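You operate a simulated robot arm through the tools that you are given. There is no shell and no other tool. Be economical: measure what you need, move in short steps, check, and stop when the job is done.

The job below is to be done with a simulated robot arm. You get a single attempt, and the scene is never put back.

JOB
Move the pump to keg 1, plug the empty keg and pump 200 ml into the flush jug.
Fine: leave the jug under the pump's spout; spill nothing. Set down upright: flush jug.
Where things are to end (x, y in the base frame): flush jug within 0.022 m of [0.41, 0.12].

It is judged by the outcome, as a careful person would: the job done as asked, and still so three seconds after it is handed in. It fails if anything else is knocked over, pushed out of place, dropped, spilled or broken.

ROBOT AND FRAMES
A 7-joint arm with a fingered hand on a trunk, on a base that drives. Base frame: it is fixed to the floor where the robot stands at the start and does not move with it; the origin is under the middle of the robot, x ahead of it, y to its left, z up; the surface under the hand at the start is at about z = 0.6. Readings come in m, degrees, newtons and seconds.
With the tool pointing down near the work surface it reaches from about 0.3 to 0.7 m from the robot's upright axis, wherever it stands. Its first joint turns from -166.0 to 166.0 degrees. Places, roughly: ledge of the keg stand [0.4, 0, 0.5]. Payload 3.4 kg.
Tool frame: the origin (TCP) lies between the finger pads and is the grasp point; the fingertips stand 0.025 m ahead of it; z points along the fingers, y is the line along which they close. Largest opening 0.088 m; the body of the gripper starts 0.029 m behind the TCP. The gripper is a hand of 3 fingers: y runs from the thumb to the fingers, the wrist lies at [-0.013, -0.106, -0.174] in the tool frame, and closing takes about 1.5 s.
Orientation is told as [roll, pitch, yaw] about the base's x, y, z axes, in that order, counted from this pose: with the fingers straight down and the wrist toward the robot, the tool's x, y and z point along [0, 1, 0], [1, 0, 0] and [0, 0, -1] of the base frame.

CONTROLS
- The arm moves only by the tool apply_moves. Its argument "increments" is a list of rows, each an object (a shift or turn left out is 0, a gripper value left out holds the last) with "rotation": the turn, a rotation vector about the tool's x, y, z in degrees, a list of three; "dp": the shift along the tool's x, y, z in mm, a list of three; "fingers": the opening, from 0 (shut) to 1 (fully open). In form: [{"rotation": [wx, wy, wz], "dp": [dx, dy, dz], "fingers": fingers}, ...]. A call has 1 to 8 rows; each row shifts and turns the commanded pose from where the row before left it, along the tool's axes as they then stand. Rows are played at 5 a second. More than 0.05 m and 8.6 degrees between two rows, or a gripper value outside its range, and nothing of the call is played. Where a pose cannot be reached the arm comes as near as it can. A force on the tool above 40 N (or 10 N above the force at the start of the call, whichever is more), or a blocked arm, ends the call early, and 0.2 s more pass. The fingers move at their own pace (about 0.072 m/s each) and stop on an object; they squeeze with about 26 N. The grip force told is the motor's: it shows also when the fingers shut on nothing. Time passes only in rows, and 0.2 s behind the last, so rows that do not move let the fingers close. The reply holds the time, the measured pose of the TCP, the force on the tool along the base axes, the opening and the grip force, in the units named above and with some noise, with the torque about the TCP (base axes, N m) and any sound that the robot's microphone picked up, and new pictures: "show" is both (left out), scene, wrist or none.
- Cameras (640 x 400 px; columns grow to the right, rows downward): "scene" is now at [0.015, 0.169, 1.4695]; the picture's right is [0.13, -0.99, 0.00], its down [-0.80, -0.11, -0.59] and it looks along [0.59, 0.08, -0.80] (base axes); focal length 252 px, centre (320, 200). "wrist" rides on the gripper at [0.058, -0.085, -0.099] in the tool frame; the picture's right is [-0.67, 0.35, -0.66], its down [-0.69, -0.63, 0.37] and it looks along [-0.29, 0.69, 0.66] (tool axes); focal length 261 px, centre (320, 200). There is no depth. A picture from a camera that has moved, and an enlarged one, comes with that camera's place and axes in the base frame and with its lens.
- lift_body(by): slides the trunk up (or, below 0, down) by that many m; the arm and the scene camera ride with it, the base frame stays. It gives what a move gives, with no picture.
- drive_base(legs): drives the robot by 1 to 6 legs, each [ahead, left, turn to the left] in m, m and degrees, along the robot's own axes; the way and the turn of a leg run together, so that a leg with both is an arc; at most 1.5 m and 180 degrees a leg. The arm and the cameras ride along, it lands a little off, and it stops where it bumps. It gives what a move gives, and a new picture of the scene camera.
- set_grasp(shape): the hand has 3 fingers and takes this shape, open, in about a second: jaw (thumb against the fingers, like two jaws); tri (thumb and two fingers); tip (a fingertip pinch); poke (one finger out to press); point (the index stretched); flat (the hand flat); cup (the hand cupped); fist (a fist). The gripper value then closes the fingers along that shape, each until it touches; the sizes above hold for jaw. It gives what a move gives, with no picture.
- turn_head(pan, tilt): turns the head with the scene camera to pan (to the left, within 155 degrees either way) and tilt (down, from -29 to 69), counted from straight ahead of the robot. It gives what a move gives, and a new picture of the scene camera.
- inspect(camera, box): a new picture of the part [left, top, right, bottom] of that camera's present view, enlarged. No time passes.
- close_job(): hands the job in; it is judged then, once.

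Work in short steps. Places have to be worked out from the pictures, the camera data and where the tool is seen: move nearer, look again, correct. Check each grasp and each placing, and mend what went wrong. You have 120 turns and 260 pictures in all, those below and enlarged ones among them. Open the gripper and draw the arm clear of the work before you hand the job in, unless the task says otherwise; then end with one line.

The tools are called after "Emit:" as name(argument=value, ...) on one line, values as JSON. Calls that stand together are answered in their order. apply_moves: Moves the arm, as the interface text tells. Its arguments: {"type":"object","properties":{"increments":{"type":"array"},"show":{"type":"string","enum":["both","scene","wrist","none"]}},"required":["increments"]} The other tools are called the same way: lift_body (by) slides the trunk up or down; set_grasp (shape) gives the hand a shape; drive_base (legs) drives the base; turn_head (pan, tilt) turns the head that bears the scene camera; inspect (camera, box) takes an enlarged picture of a part of a camera's view; close_job () hands the job in.

At the start:

```text
time_s: 0.0
eef_pos: [0.4622, -0.0351, 1.1445]
tcp_rot: [-0.1, -0.1, 0.0]
force: [0.3, 0.6, 0.0]
moment: [0.02, -0.03, 0.0]
width: 0.0879
grasp_force: 0.1
shape: jaw
trunk travel left (down, up): [-0.5, 0.09]
robot x, y, heading: [0.0026, -0.0021, -0.1]
head pan, tilt: [7.6, 53.5]
```

scene: 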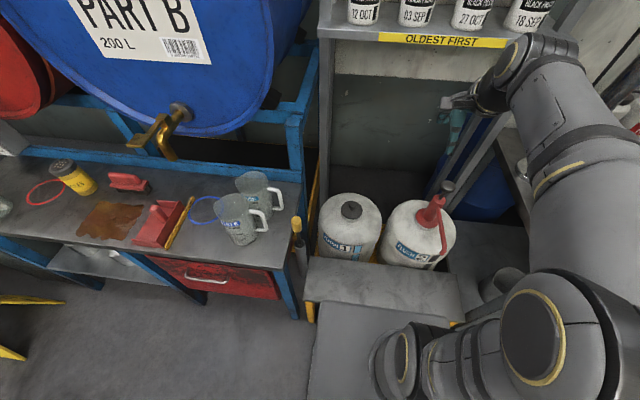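
wrist: 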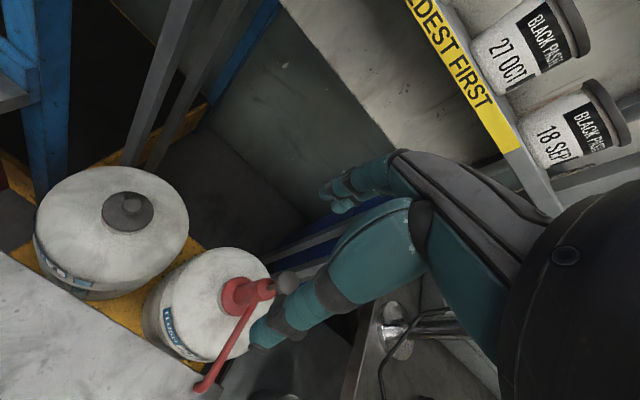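

The scene shows two kegs (one plugged, one with a red pump) and jugs on the bench to the left. I'll enlarge both areas.

Emit:
inspect(camera="scene", box=[290, 160, 490, 300])

Emit:
inspect(camera="scene", box=[40, 140, 300, 300])

Emit:
inspect(camera="wrist", box=[20, 150, 300, 400])

```text
2.86 times, centred on (390, 230) of scene
camera zoom: at [0.015, 0.169, 1.4695], right [0.13, -0.99, 0.0], down [-0.8, -0.11, -0.59], along [0.59, 0.08, -0.8], focal length 719 px, centre (120, 114)
```

zoom: 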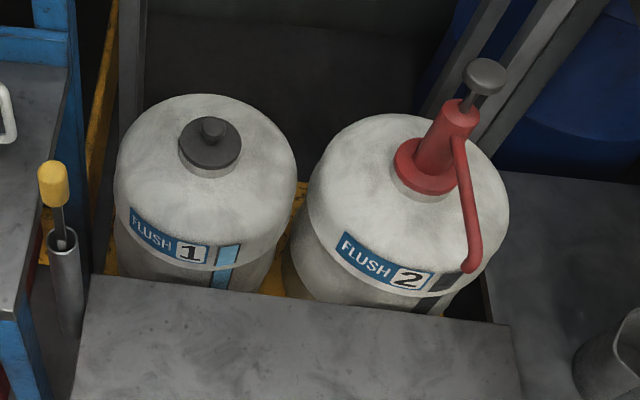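

```text
2.46 times, centred on (170, 220) of scene
camera zoom: at [0.015, 0.169, 1.4695], right [0.13, -0.99, 0.0], down [-0.8, -0.11, -0.59], along [0.59, 0.08, -0.8], focal length 619 px, centre (689, 151)
```

zoom: 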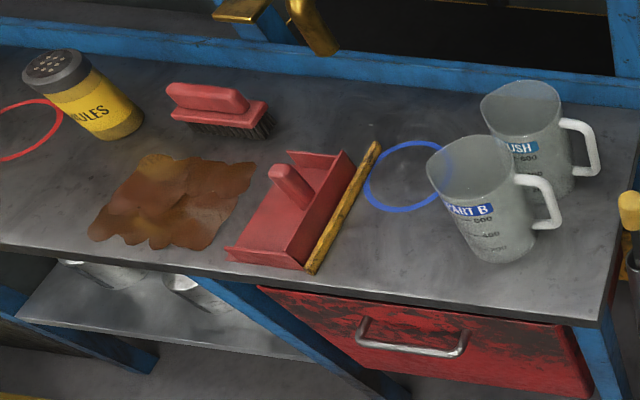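

```text
1.60 times, centred on (160, 275) of wrist
camera zoom: at [0.3784, 0.023, 1.2437], right [0.35, -0.67, 0.66], down [-0.63, -0.69, -0.37], along [0.69, -0.29, -0.66], focal length 417 px, centre (576, 80)
```

zoom: 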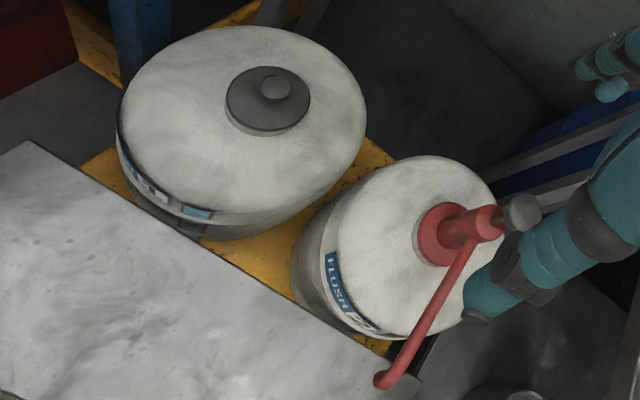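

The pump is on keg 2 (pump axis about (0.59,-0.185), spout facing me) and the plug is on keg 1 at about (0.58,0.117,0.66). I'll bring the wrist camera nearer to the pump.

Emit:
apply_moves(increments=[{"dp": [-20, -6, 40]}, {"dp": [-20, -6, 40]}, {"dp": [-20, -6, 40]}, {"dp": [-20, -6, 40]}, {"dp": [-20, -6, 30]}])

```text
time_s: 1.2
eef_pos: [0.4342, -0.1372, 0.953]
tcp_rot: [0.1, 0.0, -0.1]
force: [1.2, 0.1, -0.2]
moment: [-0.03, -0.01, -0.02]
width: 0.0875
grasp_force: 0.1
shape: jaw
trunk travel left (down, up): [-0.5, 0.09]
robot x, y, heading: [-0.0026, 0.0001, -0.1]
head pan, tilt: [7.6, 53.5]
camera scene: at [0.0152, 0.1689, 1.4695], right [0.13, -0.99, 0.0], down [-0.8, -0.11, -0.59], along [0.59, 0.08, -0.8], focal length 252 px, centre (320, 200)
camera wrist: at [0.3476, -0.0785, 1.0526], right [0.35, -0.67, 0.66], down [-0.63, -0.68, -0.37], along [0.69, -0.29, -0.66], focal length 261 px, centre (320, 200)
```

scene: 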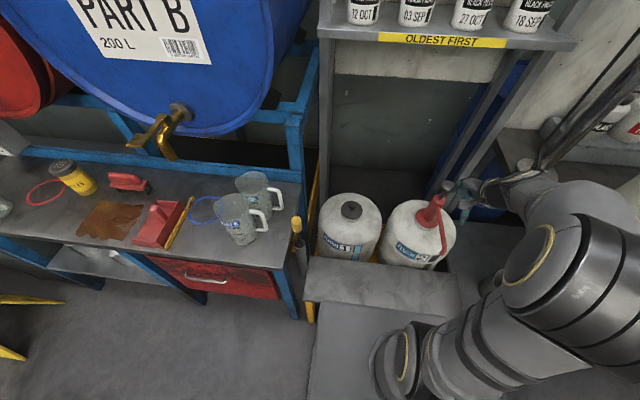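
wrist: 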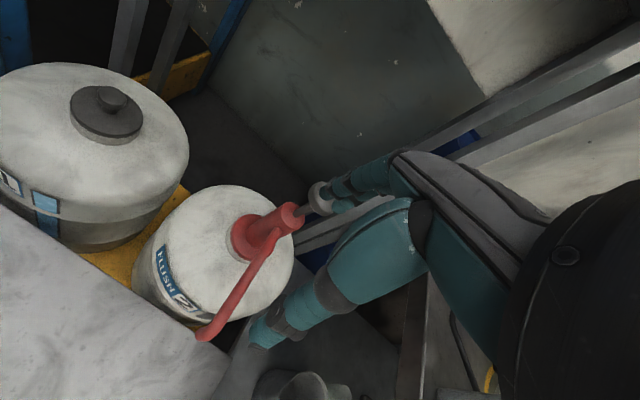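

Now a sharper look at the pump in both cameras.

Emit:
inspect(camera="wrist", box=[120, 160, 360, 360])

Emit:
inspect(camera="scene", box=[370, 165, 470, 275])

Emit:
inspect(camera="wrist", box=[0, 40, 200, 260])

```text
2.00 times, centred on (240, 260) of wrist
camera zoom: at [0.3476, -0.0785, 1.0526], right [0.35, -0.67, 0.66], down [-0.63, -0.68, -0.37], along [0.69, -0.29, -0.66], focal length 521 px, centre (480, 80)
```

zoom: 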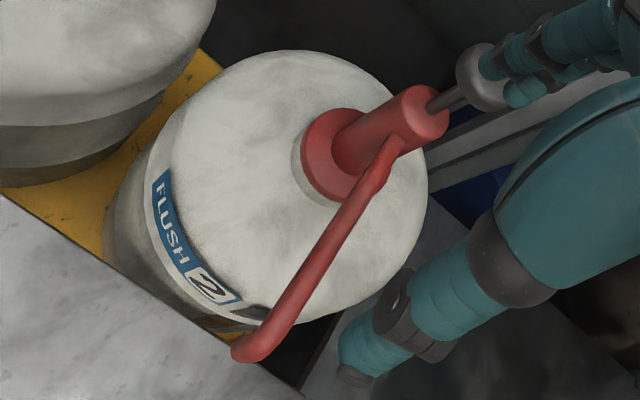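

```text
3.64 times, centred on (420, 220) of scene
camera zoom: at [0.0152, 0.1689, 1.4695], right [0.13, -0.99, 0.0], down [-0.8, -0.11, -0.59], along [0.59, 0.08, -0.8], focal length 915 px, centre (-44, 127)
```

zoom: 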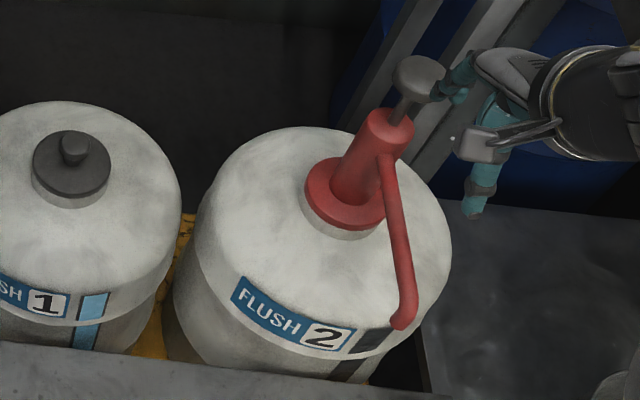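

```text
1.82 times, centred on (100, 150) of wrist
camera zoom: at [0.3476, -0.0785, 1.0526], right [0.35, -0.67, 0.66], down [-0.63, -0.68, -0.37], along [0.69, -0.29, -0.66], focal length 474 px, centre (720, 291)
```

zoom: 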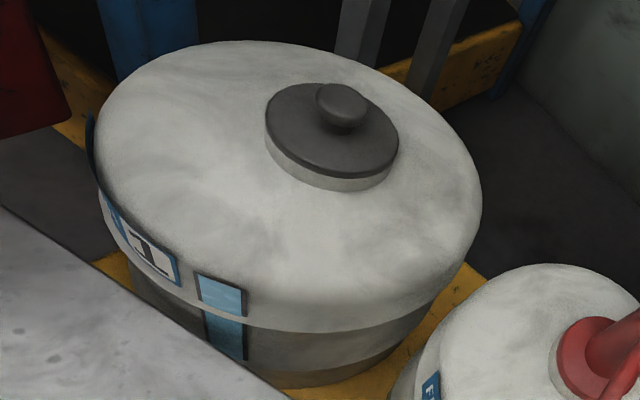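

Pump axis is near (0.596,-0.18), body z 0.63–0.75, spout tip (0.41,-0.18,0.71). The plug's knob is at (0.598,0.116,0.655). I'll go above the plug first.

Emit:
apply_moves(increments=[{"dp": [31.6, 20.5, 20]}, {"dp": [31.6, 20.5, 20]}, {"dp": [31.6, 20.5, 20]}, {"dp": [31.6, 20.5, 20]}, {"dp": [31.6, 20.5, 20]}, {"dp": [31.6, 20.5, 20]}, {"dp": [31.6, 20.5, 20]}, {"dp": [31.6, 20.5, 20], "fingers": 0.7}])

```text
time_s: 3.0
eef_pos: [0.5995, 0.1176, 0.7936]
tcp_rot: [0.0, 0.0, 0.0]
force: [0.0, 0.2, 0.0]
moment: [0.01, 0.01, -0.03]
width: 0.062
grasp_force: 0.1
shape: jaw
trunk travel left (down, up): [-0.5, 0.09]
robot x, y, heading: [-0.0007, -0.0057, 0.3]
head pan, tilt: [7.6, 53.5]
camera scene: at [0.0153, 0.1692, 1.4695], right [0.13, -0.99, 0.0], down [-0.8, -0.11, -0.59], along [0.59, 0.08, -0.8], focal length 252 px, centre (320, 200)
camera wrist: at [0.5149, 0.1763, 0.8939], right [0.35, -0.67, 0.66], down [-0.63, -0.69, -0.37], along [0.69, -0.29, -0.66], focal length 261 px, centre (320, 200)
```

scene: 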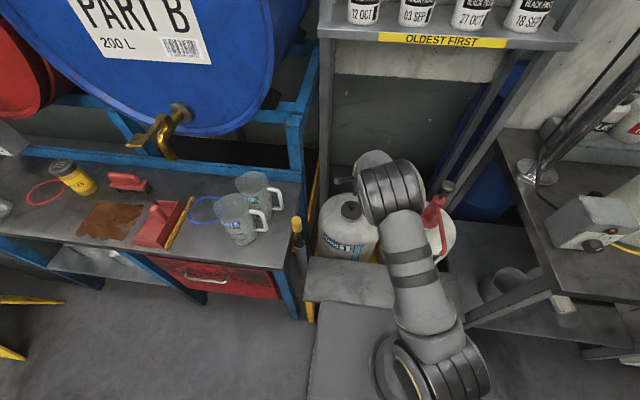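
wrist: 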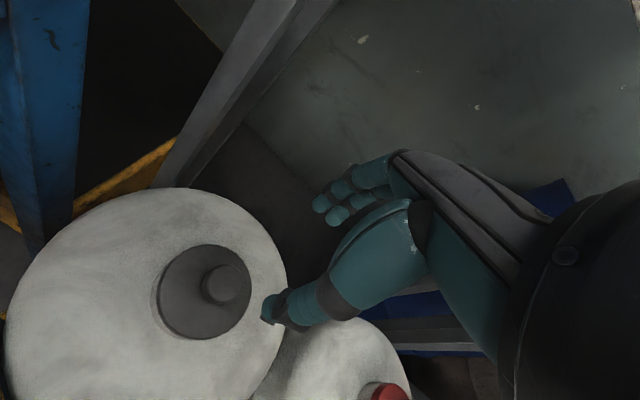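

The knob measures at (0.599,0.113), nearly under the tool. I'm descending to 0.668.

Emit:
apply_moves(increments=[{"dp": [-4, 0, 40]}, {"dp": [0, 0, 40]}, {"dp": [0, 0, 25]}, {"dp": [0, 0, 20]}])

```text
time_s: 4.0
eef_pos: [0.5975, 0.113, 0.6695]
tcp_rot: [0.0, 0.0, 0.0]
force: [0.0, 0.7, -0.5]
moment: [0.02, 0.01, -0.01]
width: 0.062
grasp_force: 0.0
shape: jaw
trunk travel left (down, up): [-0.5, 0.09]
robot x, y, heading: [-0.0023, -0.0022, 0.0]
head pan, tilt: [7.6, 53.5]
camera scene: at [0.0151, 0.169, 1.4695], right [0.13, -0.99, 0.0], down [-0.8, -0.11, -0.59], along [0.59, 0.08, -0.8], focal length 252 px, centre (320, 200)
camera wrist: at [0.5125, 0.1711, 0.7685], right [0.35, -0.67, 0.66], down [-0.63, -0.69, -0.37], along [0.69, -0.29, -0.66], focal length 261 px, centre (320, 200)
```

scene: 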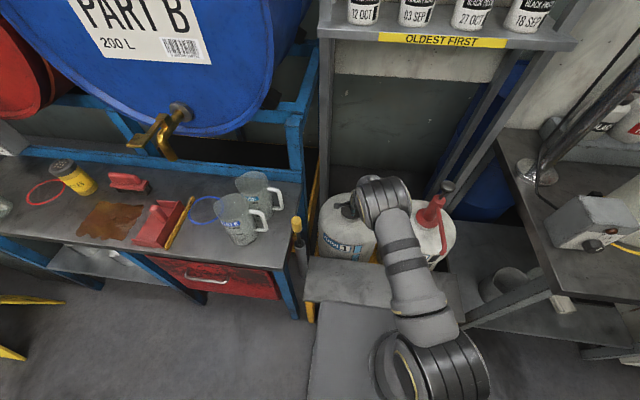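
wrist: 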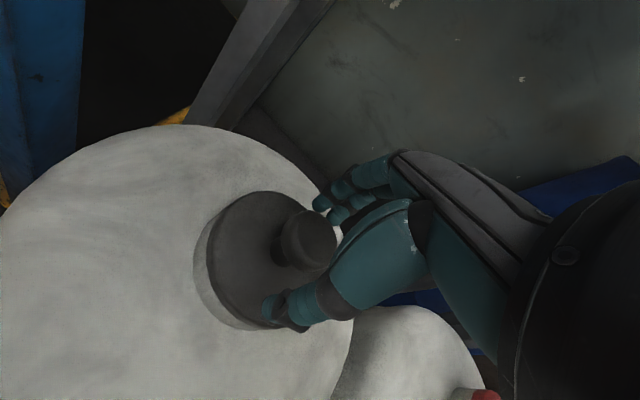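

The knob sits between the thumb and fingers. I'm going down slightly and closing.

Emit:
apply_moves(increments=[{"dp": [0, 2, 6]}, {"fingers": 0}, {}, {}, {}, {}, {}], show="wrist")

```text
time_s: 5.6
eef_pos: [0.6002, 0.1126, 0.6626]
tcp_rot: [0.1, 0.0, 0.0]
force: [-0.4, 0.3, 0.0]
moment: [0.01, -0.02, -0.01]
width: 0.0214
grasp_force: 26.3
shape: jaw
trunk travel left (down, up): [-0.5, 0.09]
robot x, y, heading: [-0.0017, 0.0008, -0.0]
head pan, tilt: [7.6, 53.5]
camera wrist: at [0.5145, 0.1717, 0.7629], right [0.35, -0.67, 0.66], down [-0.63, -0.69, -0.37], along [0.69, -0.29, -0.66], focal length 261 px, centre (320, 200)
```

wrist: 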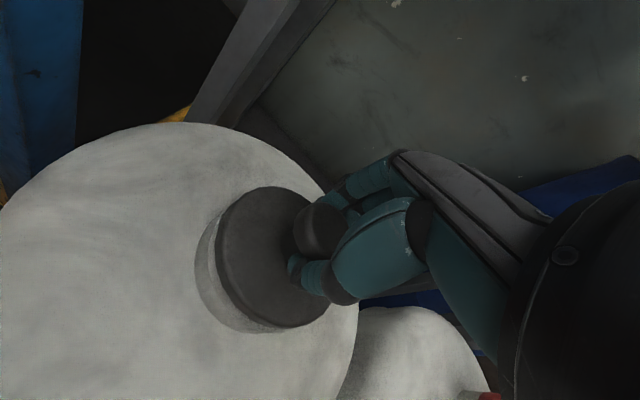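

Grip is firm at 21 mm. I'm lifting slowly.

Emit:
apply_moves(increments=[{"dp": [0, 0, -15]}, {"dp": [0, 0, -25]}, {"dp": [0, 0, -40]}, {"dp": [0, 0, -40]}, {}])

```text
time_s: 6.8
eef_pos: [0.6, 0.1127, 0.7833]
tcp_rot: [0.0, 0.0, -0.1]
force: [0.2, 0.3, -0.9]
moment: [-0.02, -0.02, 0.01]
width: 0.0211
grasp_force: 26.1
shape: jaw
trunk travel left (down, up): [-0.5, 0.09]
robot x, y, heading: [0.0014, 0.0011, -0.1]
head pan, tilt: [7.6, 53.5]
camera scene: at [0.015, 0.169, 1.4694], right [0.13, -0.99, 0.0], down [-0.8, -0.11, -0.59], along [0.59, 0.08, -0.8], focal length 252 px, centre (320, 200)
camera wrist: at [0.5145, 0.1715, 0.8834], right [0.35, -0.67, 0.66], down [-0.63, -0.69, -0.37], along [0.69, -0.29, -0.66], focal length 261 px, centre (320, 200)
```

scene: 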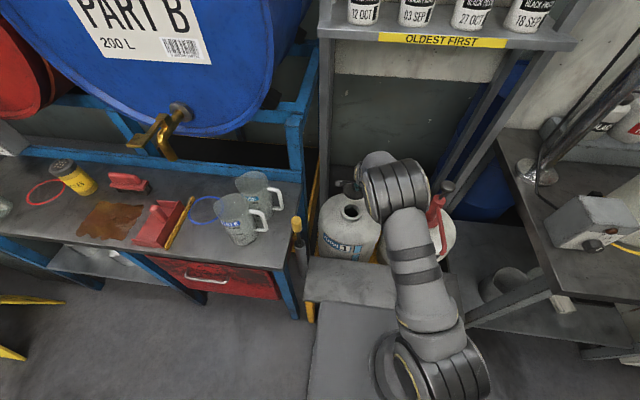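
wrist: 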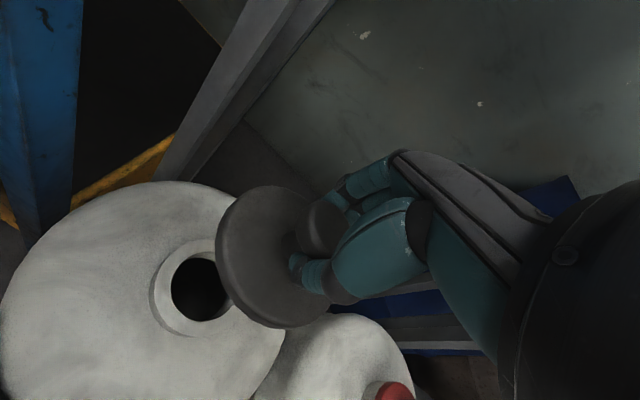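

The plug is out. I'll park it on the ledge at about (0.35,-0.03).

Emit:
apply_moves(increments=[{"dp": [-20, -36, 0]}, {"dp": [-20, -36, 0]}, {"dp": [-20, -36, 0]}, {"dp": [-20, -36, 0]}, {"dp": [-20, -36, 0]}, {"dp": [-20, -35, 0]}, {"dp": [-20, -35, 0]}, {}], show="scene")

Emit:
apply_moves(increments=[{"dp": [0, 0, 40]}, {"dp": [0, 0, 40]}, {"dp": [0, 0, 40]}, {"dp": [0, 0, 40]}, {"dp": [0, 0, 20]}, {}])

```text
time_s: 8.6
eef_pos: [0.3807, -0.0338, 0.7722]
tcp_rot: [0.0, 0.1, 0.0]
force: [-0.7, 0.2, -0.3]
moment: [0.0, 0.0, -0.02]
width: 0.0206
grasp_force: 26.1
shape: jaw
out of reach, approached as far as the arm can: row 6, 7
trunk travel left (down, up): [-0.5, 0.09]
robot x, y, heading: [0.0013, 0.0022, -0.0]
head pan, tilt: [7.6, 53.5]
camera scene: at [0.0152, 0.1689, 1.4695], right [0.13, -0.99, 0.0], down [-0.8, -0.11, -0.59], along [0.59, 0.08, -0.8], focal length 252 px, centre (320, 200)
```

scene: 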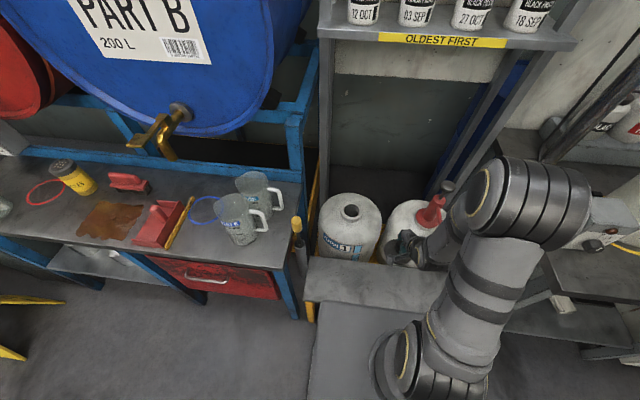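

```text
time_s: 10.0
eef_pos: [0.3827, -0.0328, 0.593]
tcp_rot: [0.0, 0.0, 0.0]
force: [0.0, 0.7, -0.3]
moment: [-0.02, -0.05, 0.0]
width: 0.0202
grasp_force: 26.2
shape: jaw
trunk travel left (down, up): [-0.5, 0.09]
robot x, y, heading: [-0.0001, -0.0013, -0.0]
head pan, tilt: [7.6, 53.5]
camera scene: at [0.0151, 0.169, 1.4695], right [0.13, -0.99, 0.0], down [-0.8, -0.11, -0.59], along [0.59, 0.08, -0.8], focal length 252 px, centre (320, 200)
camera wrist: at [0.2972, 0.0261, 0.6929], right [0.35, -0.67, 0.66], down [-0.63, -0.69, -0.37], along [0.69, -0.29, -0.66], focal length 261 px, centre (320, 200)
```

scene: 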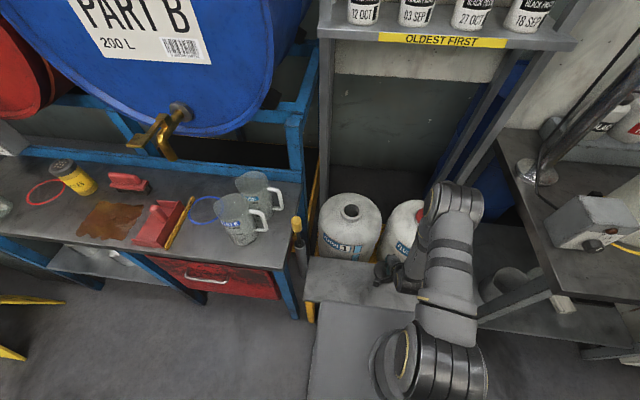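
wrist: 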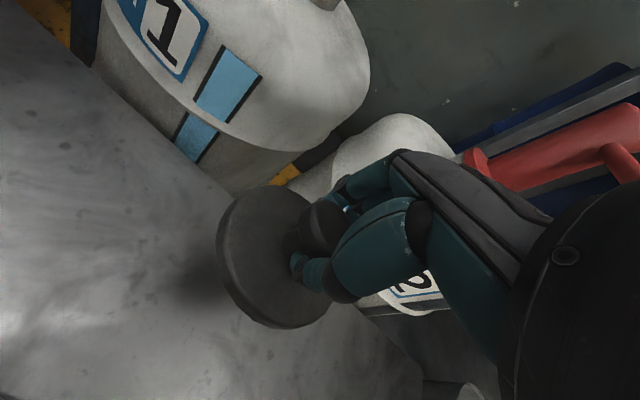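

The ledge is below the plug. I'm shifting 35 mm back toward the robot and lowering until contact.

Emit:
apply_moves(increments=[{"dp": [0, -35, 0]}, {"dp": [0, 0, 20]}, {"dp": [0, 0, 10]}, {}], show="wrist")

Emit:
apply_moves(increments=[{"dp": [0, 0, 6]}, {"dp": [0, 0, 6]}, {}], show="wrist")

```text
time_s: 11.0
eef_pos: [0.3486, -0.0342, 0.5634]
tcp_rot: [0.1, 0.0, 0.0]
force: [0.1, -0.5, -0.6]
moment: [0.01, -0.01, -0.03]
width: 0.02
grasp_force: 25.8
shape: jaw
trunk travel left (down, up): [-0.5, 0.09]
robot x, y, heading: [-0.0009, -0.0007, 0.1]
head pan, tilt: [7.6, 53.5]
camera wrist: at [0.262, 0.0247, 0.6631], right [0.35, -0.67, 0.66], down [-0.63, -0.69, -0.37], along [0.69, -0.29, -0.66], focal length 261 px, centre (320, 200)
```

wrist: 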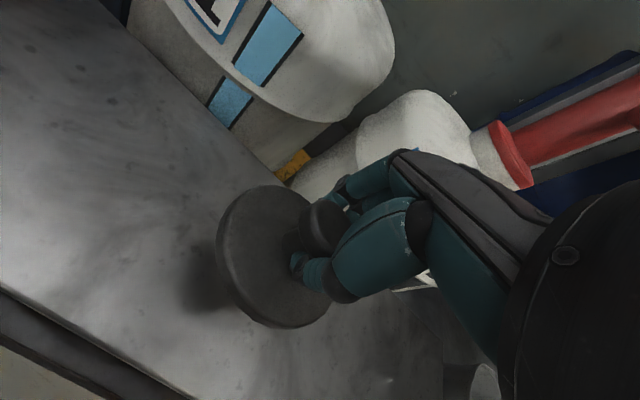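

```text
time_s: 11.8
eef_pos: [0.3475, -0.0328, 0.5502]
tcp_rot: [0.1, 0.0, 0.0]
force: [0.4, -0.4, 0.1]
moment: [0.02, 0.0, 0.04]
width: 0.0198
grasp_force: 27.0
shape: jaw
trunk travel left (down, up): [-0.5, 0.09]
robot x, y, heading: [0.0001, -0.0012, 0.1]
head pan, tilt: [7.6, 53.5]
camera wrist: at [0.2612, 0.0253, 0.6505], right [0.35, -0.67, 0.66], down [-0.63, -0.69, -0.37], along [0.69, -0.29, -0.66], focal length 261 px, centre (320, 200)
```

wrist: 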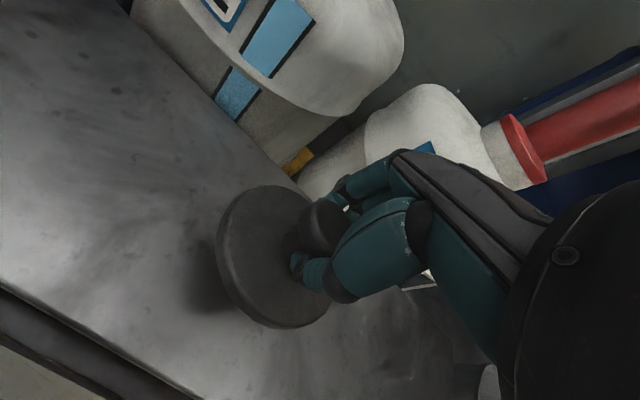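

No contact yet; I continue down in small steps.

Emit:
apply_moves(increments=[{"dp": [0, 0, 5]}, {"dp": [0, 0, 4]}, {"dp": [0, 0, 4]}, {"dp": [0, 0, 4]}, {"dp": [0, 0, 4]}, {}], show="wrist")

```text
time_s: 13.2
eef_pos: [0.3465, -0.0329, 0.5292]
tcp_rot: [-0.1, 0.1, 0.0]
force: [0.2, 0.0, -0.8]
moment: [-0.01, 0.01, 0.01]
width: 0.0201
grasp_force: 26.7
shape: jaw
trunk travel left (down, up): [-0.5, 0.09]
robot x, y, heading: [-0.0005, -0.0003, 0.1]
head pan, tilt: [7.6, 53.5]
camera wrist: at [0.2607, 0.0254, 0.6286], right [0.35, -0.67, 0.66], down [-0.63, -0.69, -0.37], along [0.69, -0.29, -0.66], focal length 261 px, centre (320, 200)
```

wrist: 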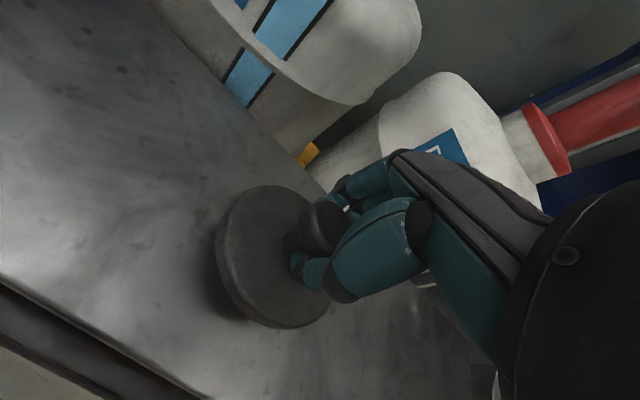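

Still free, though the shadow is closing in. I'm continuing down.

Emit:
apply_moves(increments=[{"dp": [0, 0, 3]}, {"dp": [0, 0, 3]}, {"dp": [0, 0, 3]}, {"dp": [0, 0, 3]}, {"dp": [0, 0, 3]}, {}], show="wrist")

```text
time_s: 14.6
eef_pos: [0.3451, -0.0331, 0.5141]
tcp_rot: [0.0, -0.2, 0.0]
force: [-12.5, -0.5, 33.4]
moment: [0.13, -0.06, 0.0]
width: 0.022
grasp_force: 25.9
shape: jaw
trunk travel left (down, up): [-0.5, 0.09]
robot x, y, heading: [-0.0036, -0.0037, -0.1]
head pan, tilt: [7.6, 53.5]
camera wrist: at [0.259, 0.026, 0.6146], right [0.35, -0.67, 0.66], down [-0.63, -0.69, -0.37], along [0.7, -0.29, -0.66], focal length 261 px, centre (320, 200)
```

wrist: 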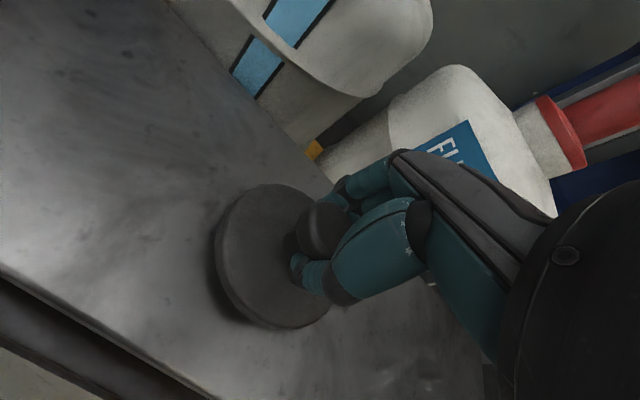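

Contact at 0.514. I'm easing up 1 mm, releasing and rising.

Emit:
apply_moves(increments=[{"dp": [0, 0, -1]}, {"fingers": 0.7}, {}, {}, {}], show="none")

Emit:
apply_moves(increments=[{"dp": [0, 0, -20]}, {"dp": [0, 0, -40]}, {"dp": [0, 0, -45]}, {"dp": [0, 0, -45]}, {"dp": [0, 0, -45]}, {"dp": [0, 0, -45]}, {"dp": [0, 0, -45]}, {"dp": [40, 0, -20]}])

```text
time_s: 15.8
eef_pos: [0.3465, -0.0314, 0.5165]
tcp_rot: [-0.1, -0.3, 0.0]
force: [2.9, -0.5, 34.9]
moment: [0.14, -0.25, 0.0]
width: 0.0448
grasp_force: 0.1
shape: jaw
trunk travel left (down, up): [-0.5, 0.09]
robot x, y, heading: [-0.0029, 0.0025, 0.0]
head pan, tilt: [7.6, 53.5]
```

```text
time_s: 17.6
eef_pos: [0.3946, -0.0039, 0.8019]
tcp_rot: [0.0, 0.1, 0.0]
force: [-0.3, -0.1, -0.1]
moment: [0.0, -0.01, 0.01]
width: 0.0614
grasp_force: 0.1
shape: jaw
out of reach, approached as far as the arm can: row 6, 7, 8
trunk travel left (down, up): [-0.5, 0.09]
robot x, y, heading: [0.0018, -0.0002, 0.2]
head pan, tilt: [7.6, 53.5]
camera scene: at [0.0148, 0.1692, 1.4694], right [0.13, -0.99, 0.0], down [-0.8, -0.11, -0.59], along [0.59, 0.08, -0.8], focal length 252 px, centre (320, 200)
camera wrist: at [0.308, 0.054, 0.9027], right [0.35, -0.67, 0.66], down [-0.63, -0.69, -0.37], along [0.69, -0.29, -0.66], focal length 261 px, centre (320, 200)
```

scene: 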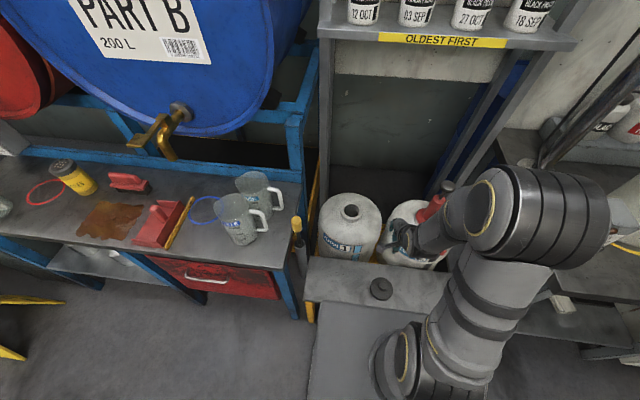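
wrist: 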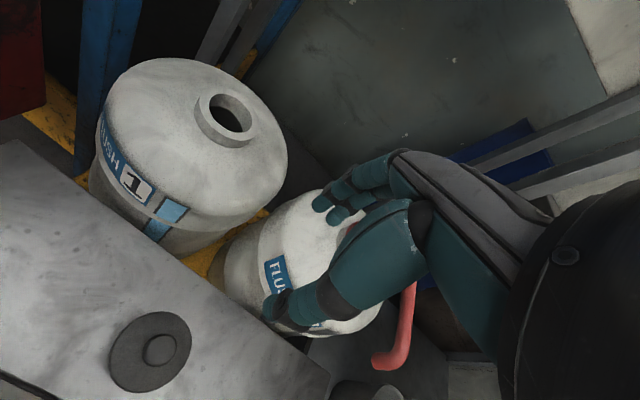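

The plug rests on the ledge. Zooming on keg 1's neck and on the pump to fix centres.

Emit:
inspect(camera="wrist", box=[180, 70, 300, 160])

Emit:
inspect(camera="scene", box=[310, 170, 470, 300])

```text
4.44 times, centred on (240, 115) of wrist
camera zoom: at [0.308, 0.054, 0.9027], right [0.35, -0.67, 0.66], down [-0.63, -0.69, -0.37], along [0.69, -0.29, -0.66], focal length 1158 px, centre (676, 578)
```

zoom: 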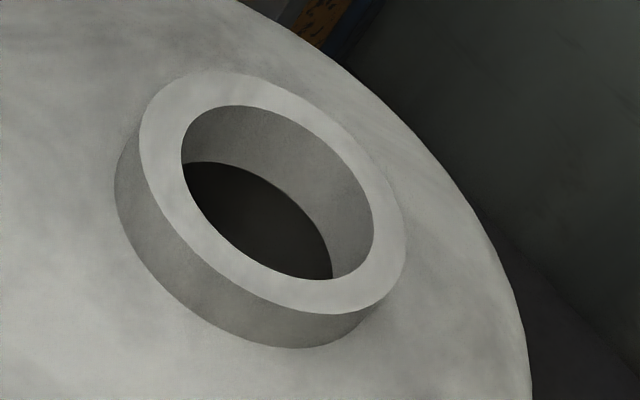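

```text
3.08 times, centred on (390, 235) of scene
camera zoom: at [0.0148, 0.1692, 1.4694], right [0.13, -0.99, 0.0], down [-0.8, -0.11, -0.59], along [0.59, 0.08, -0.8], focal length 774 px, centre (105, 92)
```

zoom: 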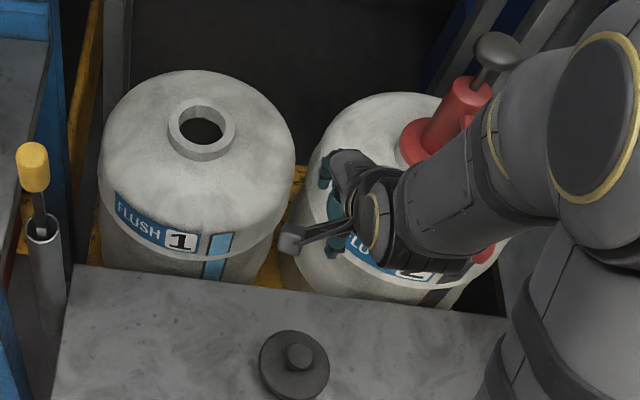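

Centres: keg 1 neck ≈ (0.597,0.116), pump ≈ (0.596,-0.18). I'll grip the pump's body from the right side with the hand rolled, clear of knob and spout. First go up and to the right.

Emit:
apply_moves(increments=[{"dp": [-37, 8, -26], "fingers": 1}, {"dp": [-37, 8, -26]}, {"dp": [-37, 8, -26]}, {"dp": [-37, 8, -26]}, {"dp": [-37, 8, -26]}, {"dp": [-37, 8, -26]}, {"dp": [-37, 8, -26]}, {"dp": [-37, 8, -20]}], show="none")

Emit:
apply_moves(increments=[{"rotation": [0, 8.1, 0]}, {"rotation": [0, 8.1, 0]}, {"rotation": [0, 8.1, 0]}, {"rotation": [0, 8.1, 0]}, {"rotation": [0, 8.1, 0]}, {"rotation": [0, 8.1, 0]}, {"rotation": [0, 8.1, 0]}, {"rotation": [0, 8.1, 0]}])

```text
time_s: 19.4
eef_pos: [0.46, -0.302, 1.0046]
tcp_rot: [0.0, 0.1, -0.1]
force: [0.0, -1.0, -0.2]
moment: [-0.01, -0.02, -0.02]
width: 0.0878
grasp_force: 0.1
shape: jaw
trunk travel left (down, up): [-0.5, 0.09]
robot x, y, heading: [0.0013, -0.0027, -0.1]
head pan, tilt: [7.6, 53.5]
```

```text
time_s: 21.2
eef_pos: [0.4595, -0.3, 1.0039]
tcp_rot: [64.9, 0.0, 0.0]
force: [0.2, -0.3, -0.1]
moment: [-0.01, 0.01, 0.0]
width: 0.0877
grasp_force: 0.1
shape: jaw
trunk travel left (down, up): [-0.5, 0.09]
robot x, y, heading: [-0.0006, -0.0029, -0.2]
head pan, tilt: [7.6, 53.5]
camera scene: at [0.0151, 0.1688, 1.4695], right [0.13, -0.99, 0.0], down [-0.8, -0.11, -0.59], along [0.59, 0.08, -0.8], focal length 252 px, centre (320, 200)
camera wrist: at [0.3741, -0.365, 1.0988], right [0.35, -0.88, -0.33], down [-0.63, 0.04, -0.78], along [0.69, 0.48, -0.54], focal length 261 px, centre (320, 200)
```

scene: 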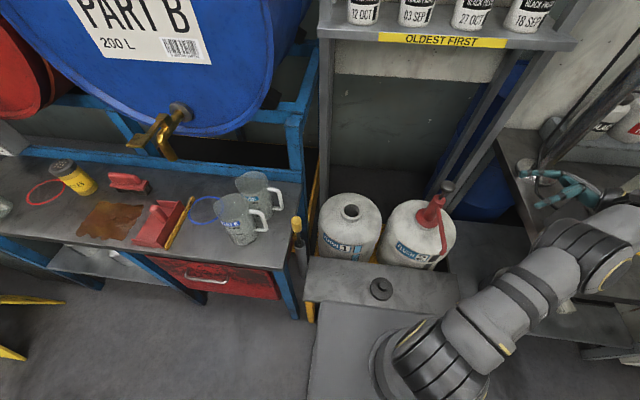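
wrist: 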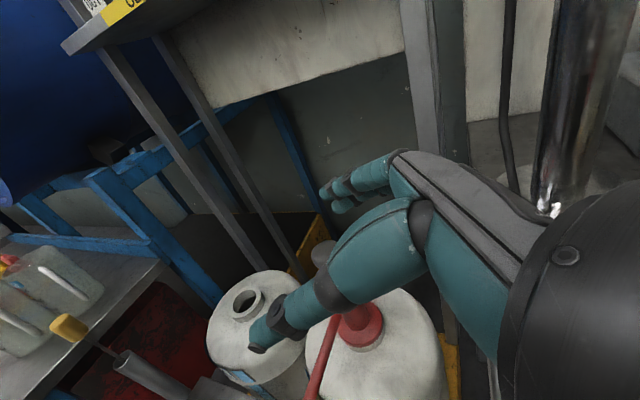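

The rolled pose is reachable. I'm moving to a standoff to the right of the pump.

Emit:
apply_moves(increments=[{"dp": [-30.6, 27.4, 5.4]}, {"dp": [-30.6, 27.4, 5.4]}, {"dp": [-30.6, 27.4, 5.4]}, {"dp": [-30.6, 27.4, 5.4]}, {"dp": [-30.6, 27.4, 5.4]}, {}])

```text
time_s: 21.6
eef_pos: [0.4845, -0.3089, 0.9844]
tcp_rot: [64.2, -0.7, 0.1]
force: [-1.2, -4.5, 15.5]
moment: [-1.55, 0.84, 0.14]
width: 0.0879
grasp_force: 0.1
shape: jaw
out of reach, approached as far as the arm can: row 2
trunk travel left (down, up): [-0.5, 0.09]
robot x, y, heading: [-0.0035, 0.0012, 0.1]
head pan, tilt: [7.6, 53.5]
stopped in row 2: the force on the tool passed its limit at 75 N (the readings are from after the stop); the commanded pose is now the measured one
camera scene: at [0.0138, 0.1698, 1.4697], right [0.13, -0.99, 0.0], down [-0.8, -0.11, -0.6], along [0.59, 0.08, -0.8], focal length 252 px, centre (320, 200)
camera wrist: at [0.397, -0.3732, 1.0798], right [0.35, -0.88, -0.31], down [-0.62, 0.03, -0.78], along [0.7, 0.47, -0.54], focal length 261 px, centre (320, 200)
```

scene: 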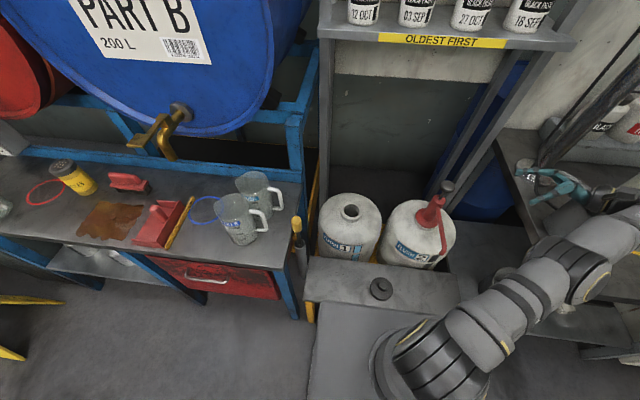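
wrist: 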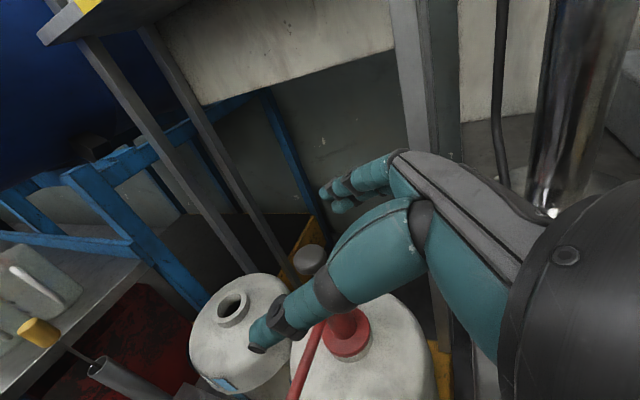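

The right bench is much higher than I took it for (z≈0.92, left edge y≈-0.31), and my wrist pressed on it. I'll back straight up and check.

Emit:
apply_moves(increments=[{"dp": [27, 0, -12.7]}, {"dp": [36, 0, -17]}, {"dp": [36, 0, -17]}, {}], show="scene")

```text
time_s: 22.6
eef_pos: [0.4746, -0.3049, 1.095]
tcp_rot: [64.5, -0.5, 0.1]
force: [-0.4, 0.2, 0.6]
moment: [0.0, 0.02, 0.0]
width: 0.0878
grasp_force: 0.1
shape: jaw
out of reach, approached as far as the arm can: row 3
trunk travel left (down, up): [-0.5, 0.09]
robot x, y, heading: [0.0001, 0.0012, 0.1]
head pan, tilt: [7.6, 53.5]
camera scene: at [0.0151, 0.1687, 1.4695], right [0.13, -0.99, 0.0], down [-0.8, -0.11, -0.59], along [0.59, 0.08, -0.8], focal length 252 px, centre (320, 200)
```

scene: 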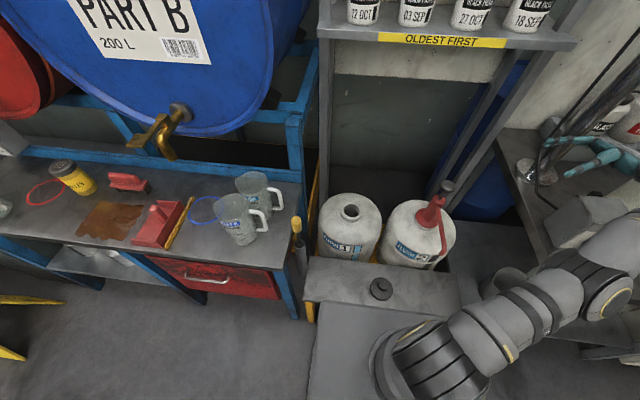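

Nothing appears disturbed. I'll unroll the hand, move left, and instead approach the pump from its left side.

Emit:
apply_moves(increments=[{"rotation": [0, -8.1, 0]}, {"rotation": [0, -8.1, 0]}, {"rotation": [0, -8.1, 0]}, {"rotation": [0, -8.1, 0]}, {"rotation": [0, -8.1, 0]}, {"rotation": [0, -8.1, 0]}, {"rotation": [0, -8.1, 0]}, {"rotation": [0, -7.8, 0]}], show="none")

Emit:
apply_moves(increments=[{"dp": [40, 10, 10]}, {"dp": [40, 10, 10]}, {"dp": [40, 10, 10]}, {"dp": [40, 10, 10]}, {"dp": [40, 10, 10]}, {"dp": [40, 10, 10]}, {"dp": [40, 10, 10]}, {}], show="none")

Emit:
apply_moves(increments=[{"rotation": [0, -8.1, 0]}, {"rotation": [0, -8.1, 0]}, {"rotation": [0, -8.1, 0]}, {"rotation": [0, -8.1, 0]}, {"rotation": [0, -8.1, 0]}, {"rotation": [0, -8.1, 0]}, {"rotation": [0, -8.1, 0]}, {"rotation": [0, -8.1, 0]}])

```text
time_s: 24.4
eef_pos: [0.5175, -0.3523, 1.1227]
tcp_rot: [-0.1, -0.3, 0.3]
force: [-0.2, -0.6, 0.6]
moment: [0.01, 0.0, -0.01]
width: 0.0878
grasp_force: 0.0
shape: jaw
out of reach, approached as far as the arm can: row 2, 3, 4, 5, 6, 7, 8
trunk travel left (down, up): [-0.5, 0.09]
robot x, y, heading: [-0.0017, 0.0001, -0.0]
head pan, tilt: [7.6, 53.5]
```

```text
time_s: 26.2
eef_pos: [0.6654, -0.1176, 1.1019]
tcp_rot: [-0.1, -0.2, 0.2]
force: [-0.2, 0.8, -0.3]
moment: [0.0, -0.01, 0.01]
width: 0.0878
grasp_force: 0.0
shape: jaw
out of reach, approached as far as the arm can: row 1, 2, 3, 4, 5, 6, 7
trunk travel left (down, up): [-0.5, 0.09]
robot x, y, heading: [-0.0008, -0.0009, 0.2]
head pan, tilt: [7.6, 53.5]
```

```text
time_s: 28.0
eef_pos: [0.7097, -0.1232, 1.1208]
tcp_rot: [-65.0, -0.3, 0.1]
force: [0.8, -0.5, 0.5]
moment: [-0.03, 0.0, 0.0]
width: 0.0878
grasp_force: 0.1
shape: jaw
out of reach, approached as far as the arm can: row 1, 2, 3, 4, 5, 6, 7, 8
trunk travel left (down, up): [-0.5, 0.09]
robot x, y, heading: [0.001, 0.001, -0.1]
head pan, tilt: [7.6, 53.5]
camera scene: at [0.0153, 0.169, 1.4695], right [0.13, -0.99, 0.0], down [-0.8, -0.11, -0.59], along [0.59, 0.08, -0.8], focal length 252 px, centre (320, 200)
camera wrist: at [0.6238, -0.0075, 1.1102], right [0.34, 0.31, 0.89], down [-0.63, -0.62, 0.46], along [0.7, -0.72, -0.02], focal length 261 px, centre (320, 200)
```

scene: 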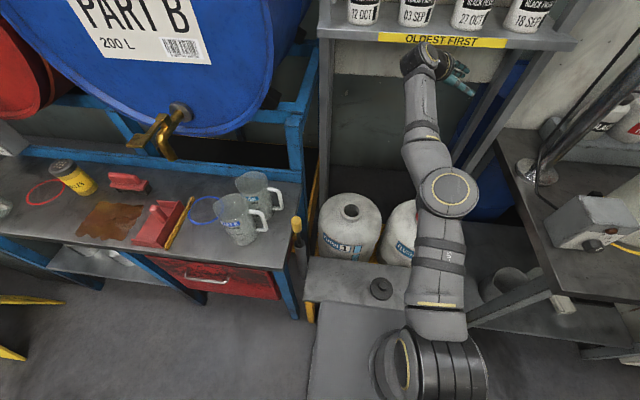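
wrist: 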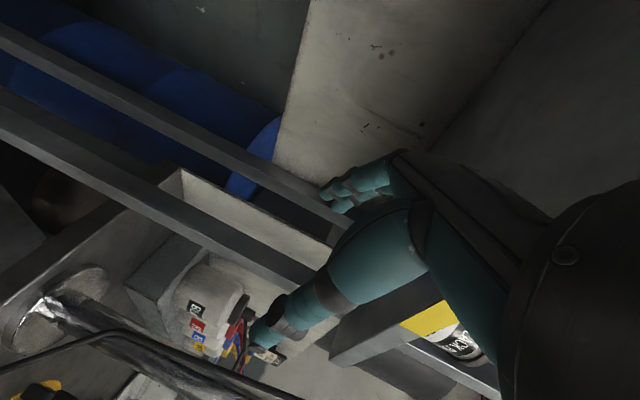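

The arm is off its commanded place (reach trouble at this height). A null row shows whether it is still travelling.

Emit:
apply_moves(increments=[{}, {}, {}], show="none")

```text
time_s: 28.8
eef_pos: [0.7099, -0.1222, 1.1215]
tcp_rot: [-64.8, -0.3, 0.0]
force: [-0.8, 0.4, 0.1]
moment: [0.0, -0.04, 0.0]
width: 0.0878
grasp_force: 0.1
shape: jaw
trunk travel left (down, up): [-0.5, 0.09]
robot x, y, heading: [0.0009, -0.0018, -0.1]
head pan, tilt: [7.6, 53.5]
```

Emit:
apply_moves(increments=[{"dp": [21, -30, -4]}, {"dp": [21, -30, -4]}, {"dp": [21, -30, -4]}, {"dp": [21, -30, -4]}, {}], show="scene")

```text
time_s: 30.0
eef_pos: [0.7118, -0.0917, 1.1039]
tcp_rot: [-65.0, -0.4, 0.1]
force: [-0.2, 0.7, -0.4]
moment: [0.04, 0.0, 0.01]
width: 0.0875
grasp_force: 0.0
shape: jaw
out of reach, approached as far as the arm can: row 1, 2, 3, 4
trunk travel left (down, up): [-0.5, 0.09]
robot x, y, heading: [0.0028, 0.0023, 0.1]
head pan, tilt: [7.6, 53.5]
camera scene: at [0.0152, 0.1689, 1.4695], right [0.13, -0.99, 0.0], down [-0.8, -0.11, -0.59], along [0.59, 0.08, -0.8], focal length 252 px, centre (320, 200)
```

scene: 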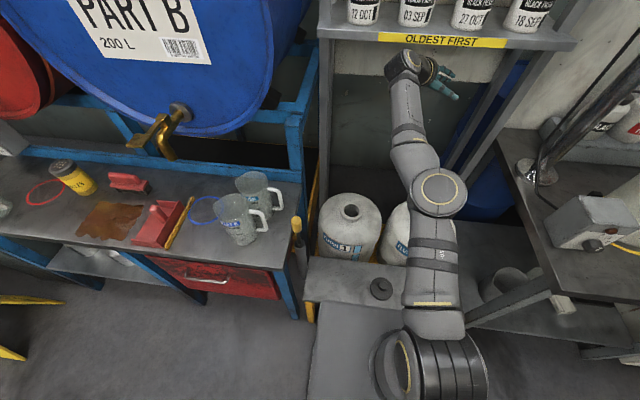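

The arm can't fold close at this height. I'll descend a bit on the left of the pump, where it can retract.

Emit:
lift_body(by=0.08)

Emit:
apply_moves(increments=[{"dp": [40, -10, 4]}, {"dp": [40, -10, 4]}, {"dp": [40, -10, 4]}, {"dp": [40, -10, 4]}, {"dp": [40, -10, 4]}, {}])

```text
time_s: 30.9
eef_pos: [0.711, -0.0911, 1.152]
tcp_rot: [-64.3, 0.7, -0.2]
force: [-5.5, 0.4, -9.9]
moment: [-0.41, -0.14, 0.23]
width: 0.0876
grasp_force: 0.1
shape: jaw
trunk travel left (down, up): [-0.556, 0.034]
robot x, y, heading: [-0.0009, 0.0014, 0.2]
head pan, tilt: [7.6, 53.5]
stopped: the force on the tool passed its limit at 72 N (the readings are from after the stop); the commanded pose is now the measured one
```

```text
time_s: 32.2
eef_pos: [0.7236, -0.06, 1.0706]
tcp_rot: [-64.2, 2.4, 0.9]
force: [0.6, 0.0, 0.0]
moment: [0.01, -0.03, -0.05]
width: 0.0881
grasp_force: 0.0
shape: jaw
out of reach, approached as far as the arm can: row 1, 2, 3, 4, 5
trunk travel left (down, up): [-0.556, 0.034]
robot x, y, heading: [0.0006, -0.0016, 0.2]
head pan, tilt: [7.6, 53.5]
camera scene: at [0.015, 0.169, 1.5259], right [0.13, -0.99, 0.0], down [-0.8, -0.11, -0.59], along [0.59, 0.08, -0.8], focal length 252 px, centre (320, 200)
camera wrist: at [0.6362, 0.0532, 1.0669], right [0.38, 0.3, 0.87], down [-0.6, -0.64, 0.48], along [0.7, -0.71, -0.06], focal length 261 px, centre (320, 200)
```

scene: 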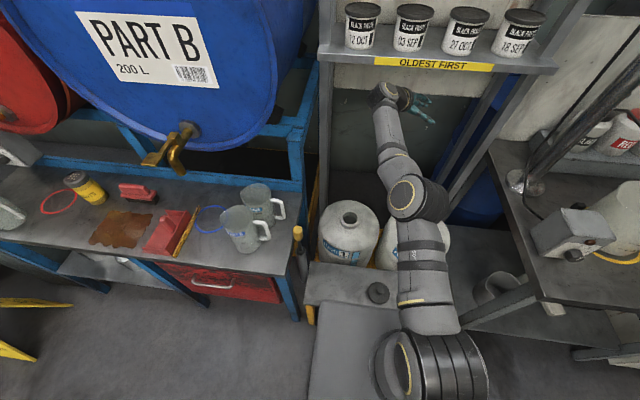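
wrist: 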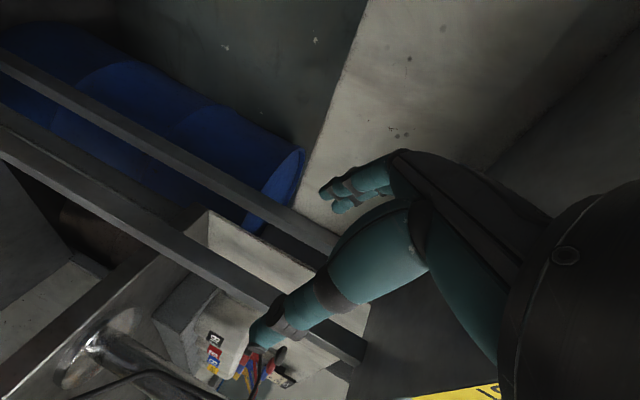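

The rise made the hand touch the shelf overhead (the tubs look unmoved). I must retreat down and back from under the shelf, so I keep descending.

Emit:
apply_moves(increments=[{"dp": [30, -5, 14]}, {"dp": [30, -5, 14]}, {"dp": [30, -5, 14]}, {"dp": [30, -5, 14]}, {}], show="scene")

```text
time_s: 33.5
eef_pos: [0.7336, -0.1167, 1.0445]
tcp_rot: [-64.1, 2.0, 0.8]
force: [0.5, -0.3, 0.6]
moment: [-0.01, 0.03, -0.01]
width: 0.0875
grasp_force: 0.0
shape: jaw
out of reach, approached as far as the arm can: row 1, 2, 3, 4
trunk travel left (down, up): [-0.556, 0.034]
robot x, y, heading: [0.0008, 0.0002, -0.2]
head pan, tilt: [7.6, 53.5]
camera scene: at [0.015, 0.1689, 1.5259], right [0.13, -0.99, 0.0], down [-0.8, -0.11, -0.59], along [0.59, 0.08, -0.8], focal length 252 px, centre (320, 200)
```

scene: 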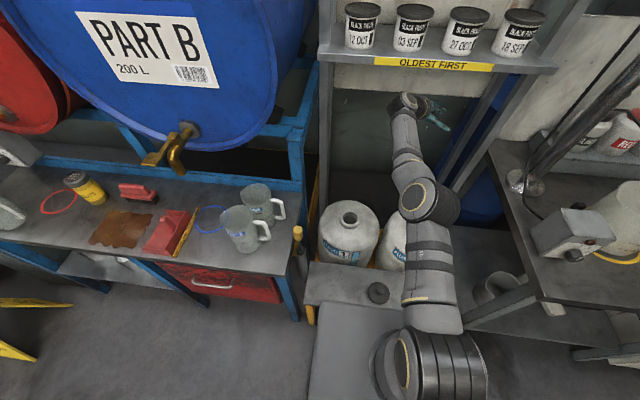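

I'll drive the base back 0.2 m to draw the hand out from under the shelf, then reconfigure the arm in the open.

Emit:
drive_base(legs=[[-0.2, 0, 0]])

```text
time_s: 35.0
eef_pos: [0.5337, -0.1182, 1.0446]
tcp_rot: [-64.1, 2.0, 0.4]
force: [-0.8, -0.1, -0.4]
moment: [-0.03, 0.01, -0.01]
width: 0.0878
grasp_force: 0.2
shape: jaw
trunk travel left (down, up): [-0.556, 0.034]
robot x, y, heading: [-0.199, 0.0004, -0.1]
head pan, tilt: [7.6, 53.5]
camera scene: at [-0.1846, 0.1693, 1.5259], right [0.13, -0.99, 0.0], down [-0.8, -0.1, -0.6], along [0.59, 0.08, -0.8], focal length 252 px, centre (320, 200)
```

scene: 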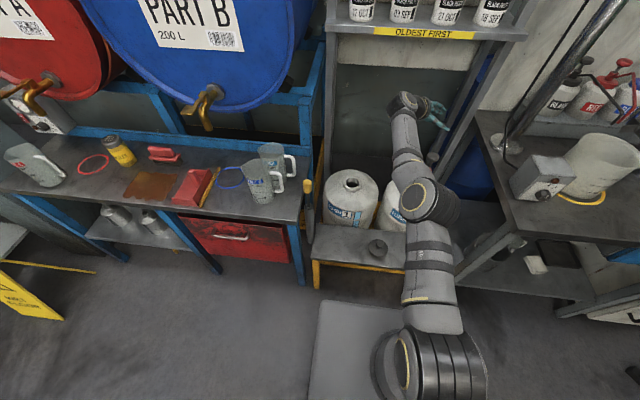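

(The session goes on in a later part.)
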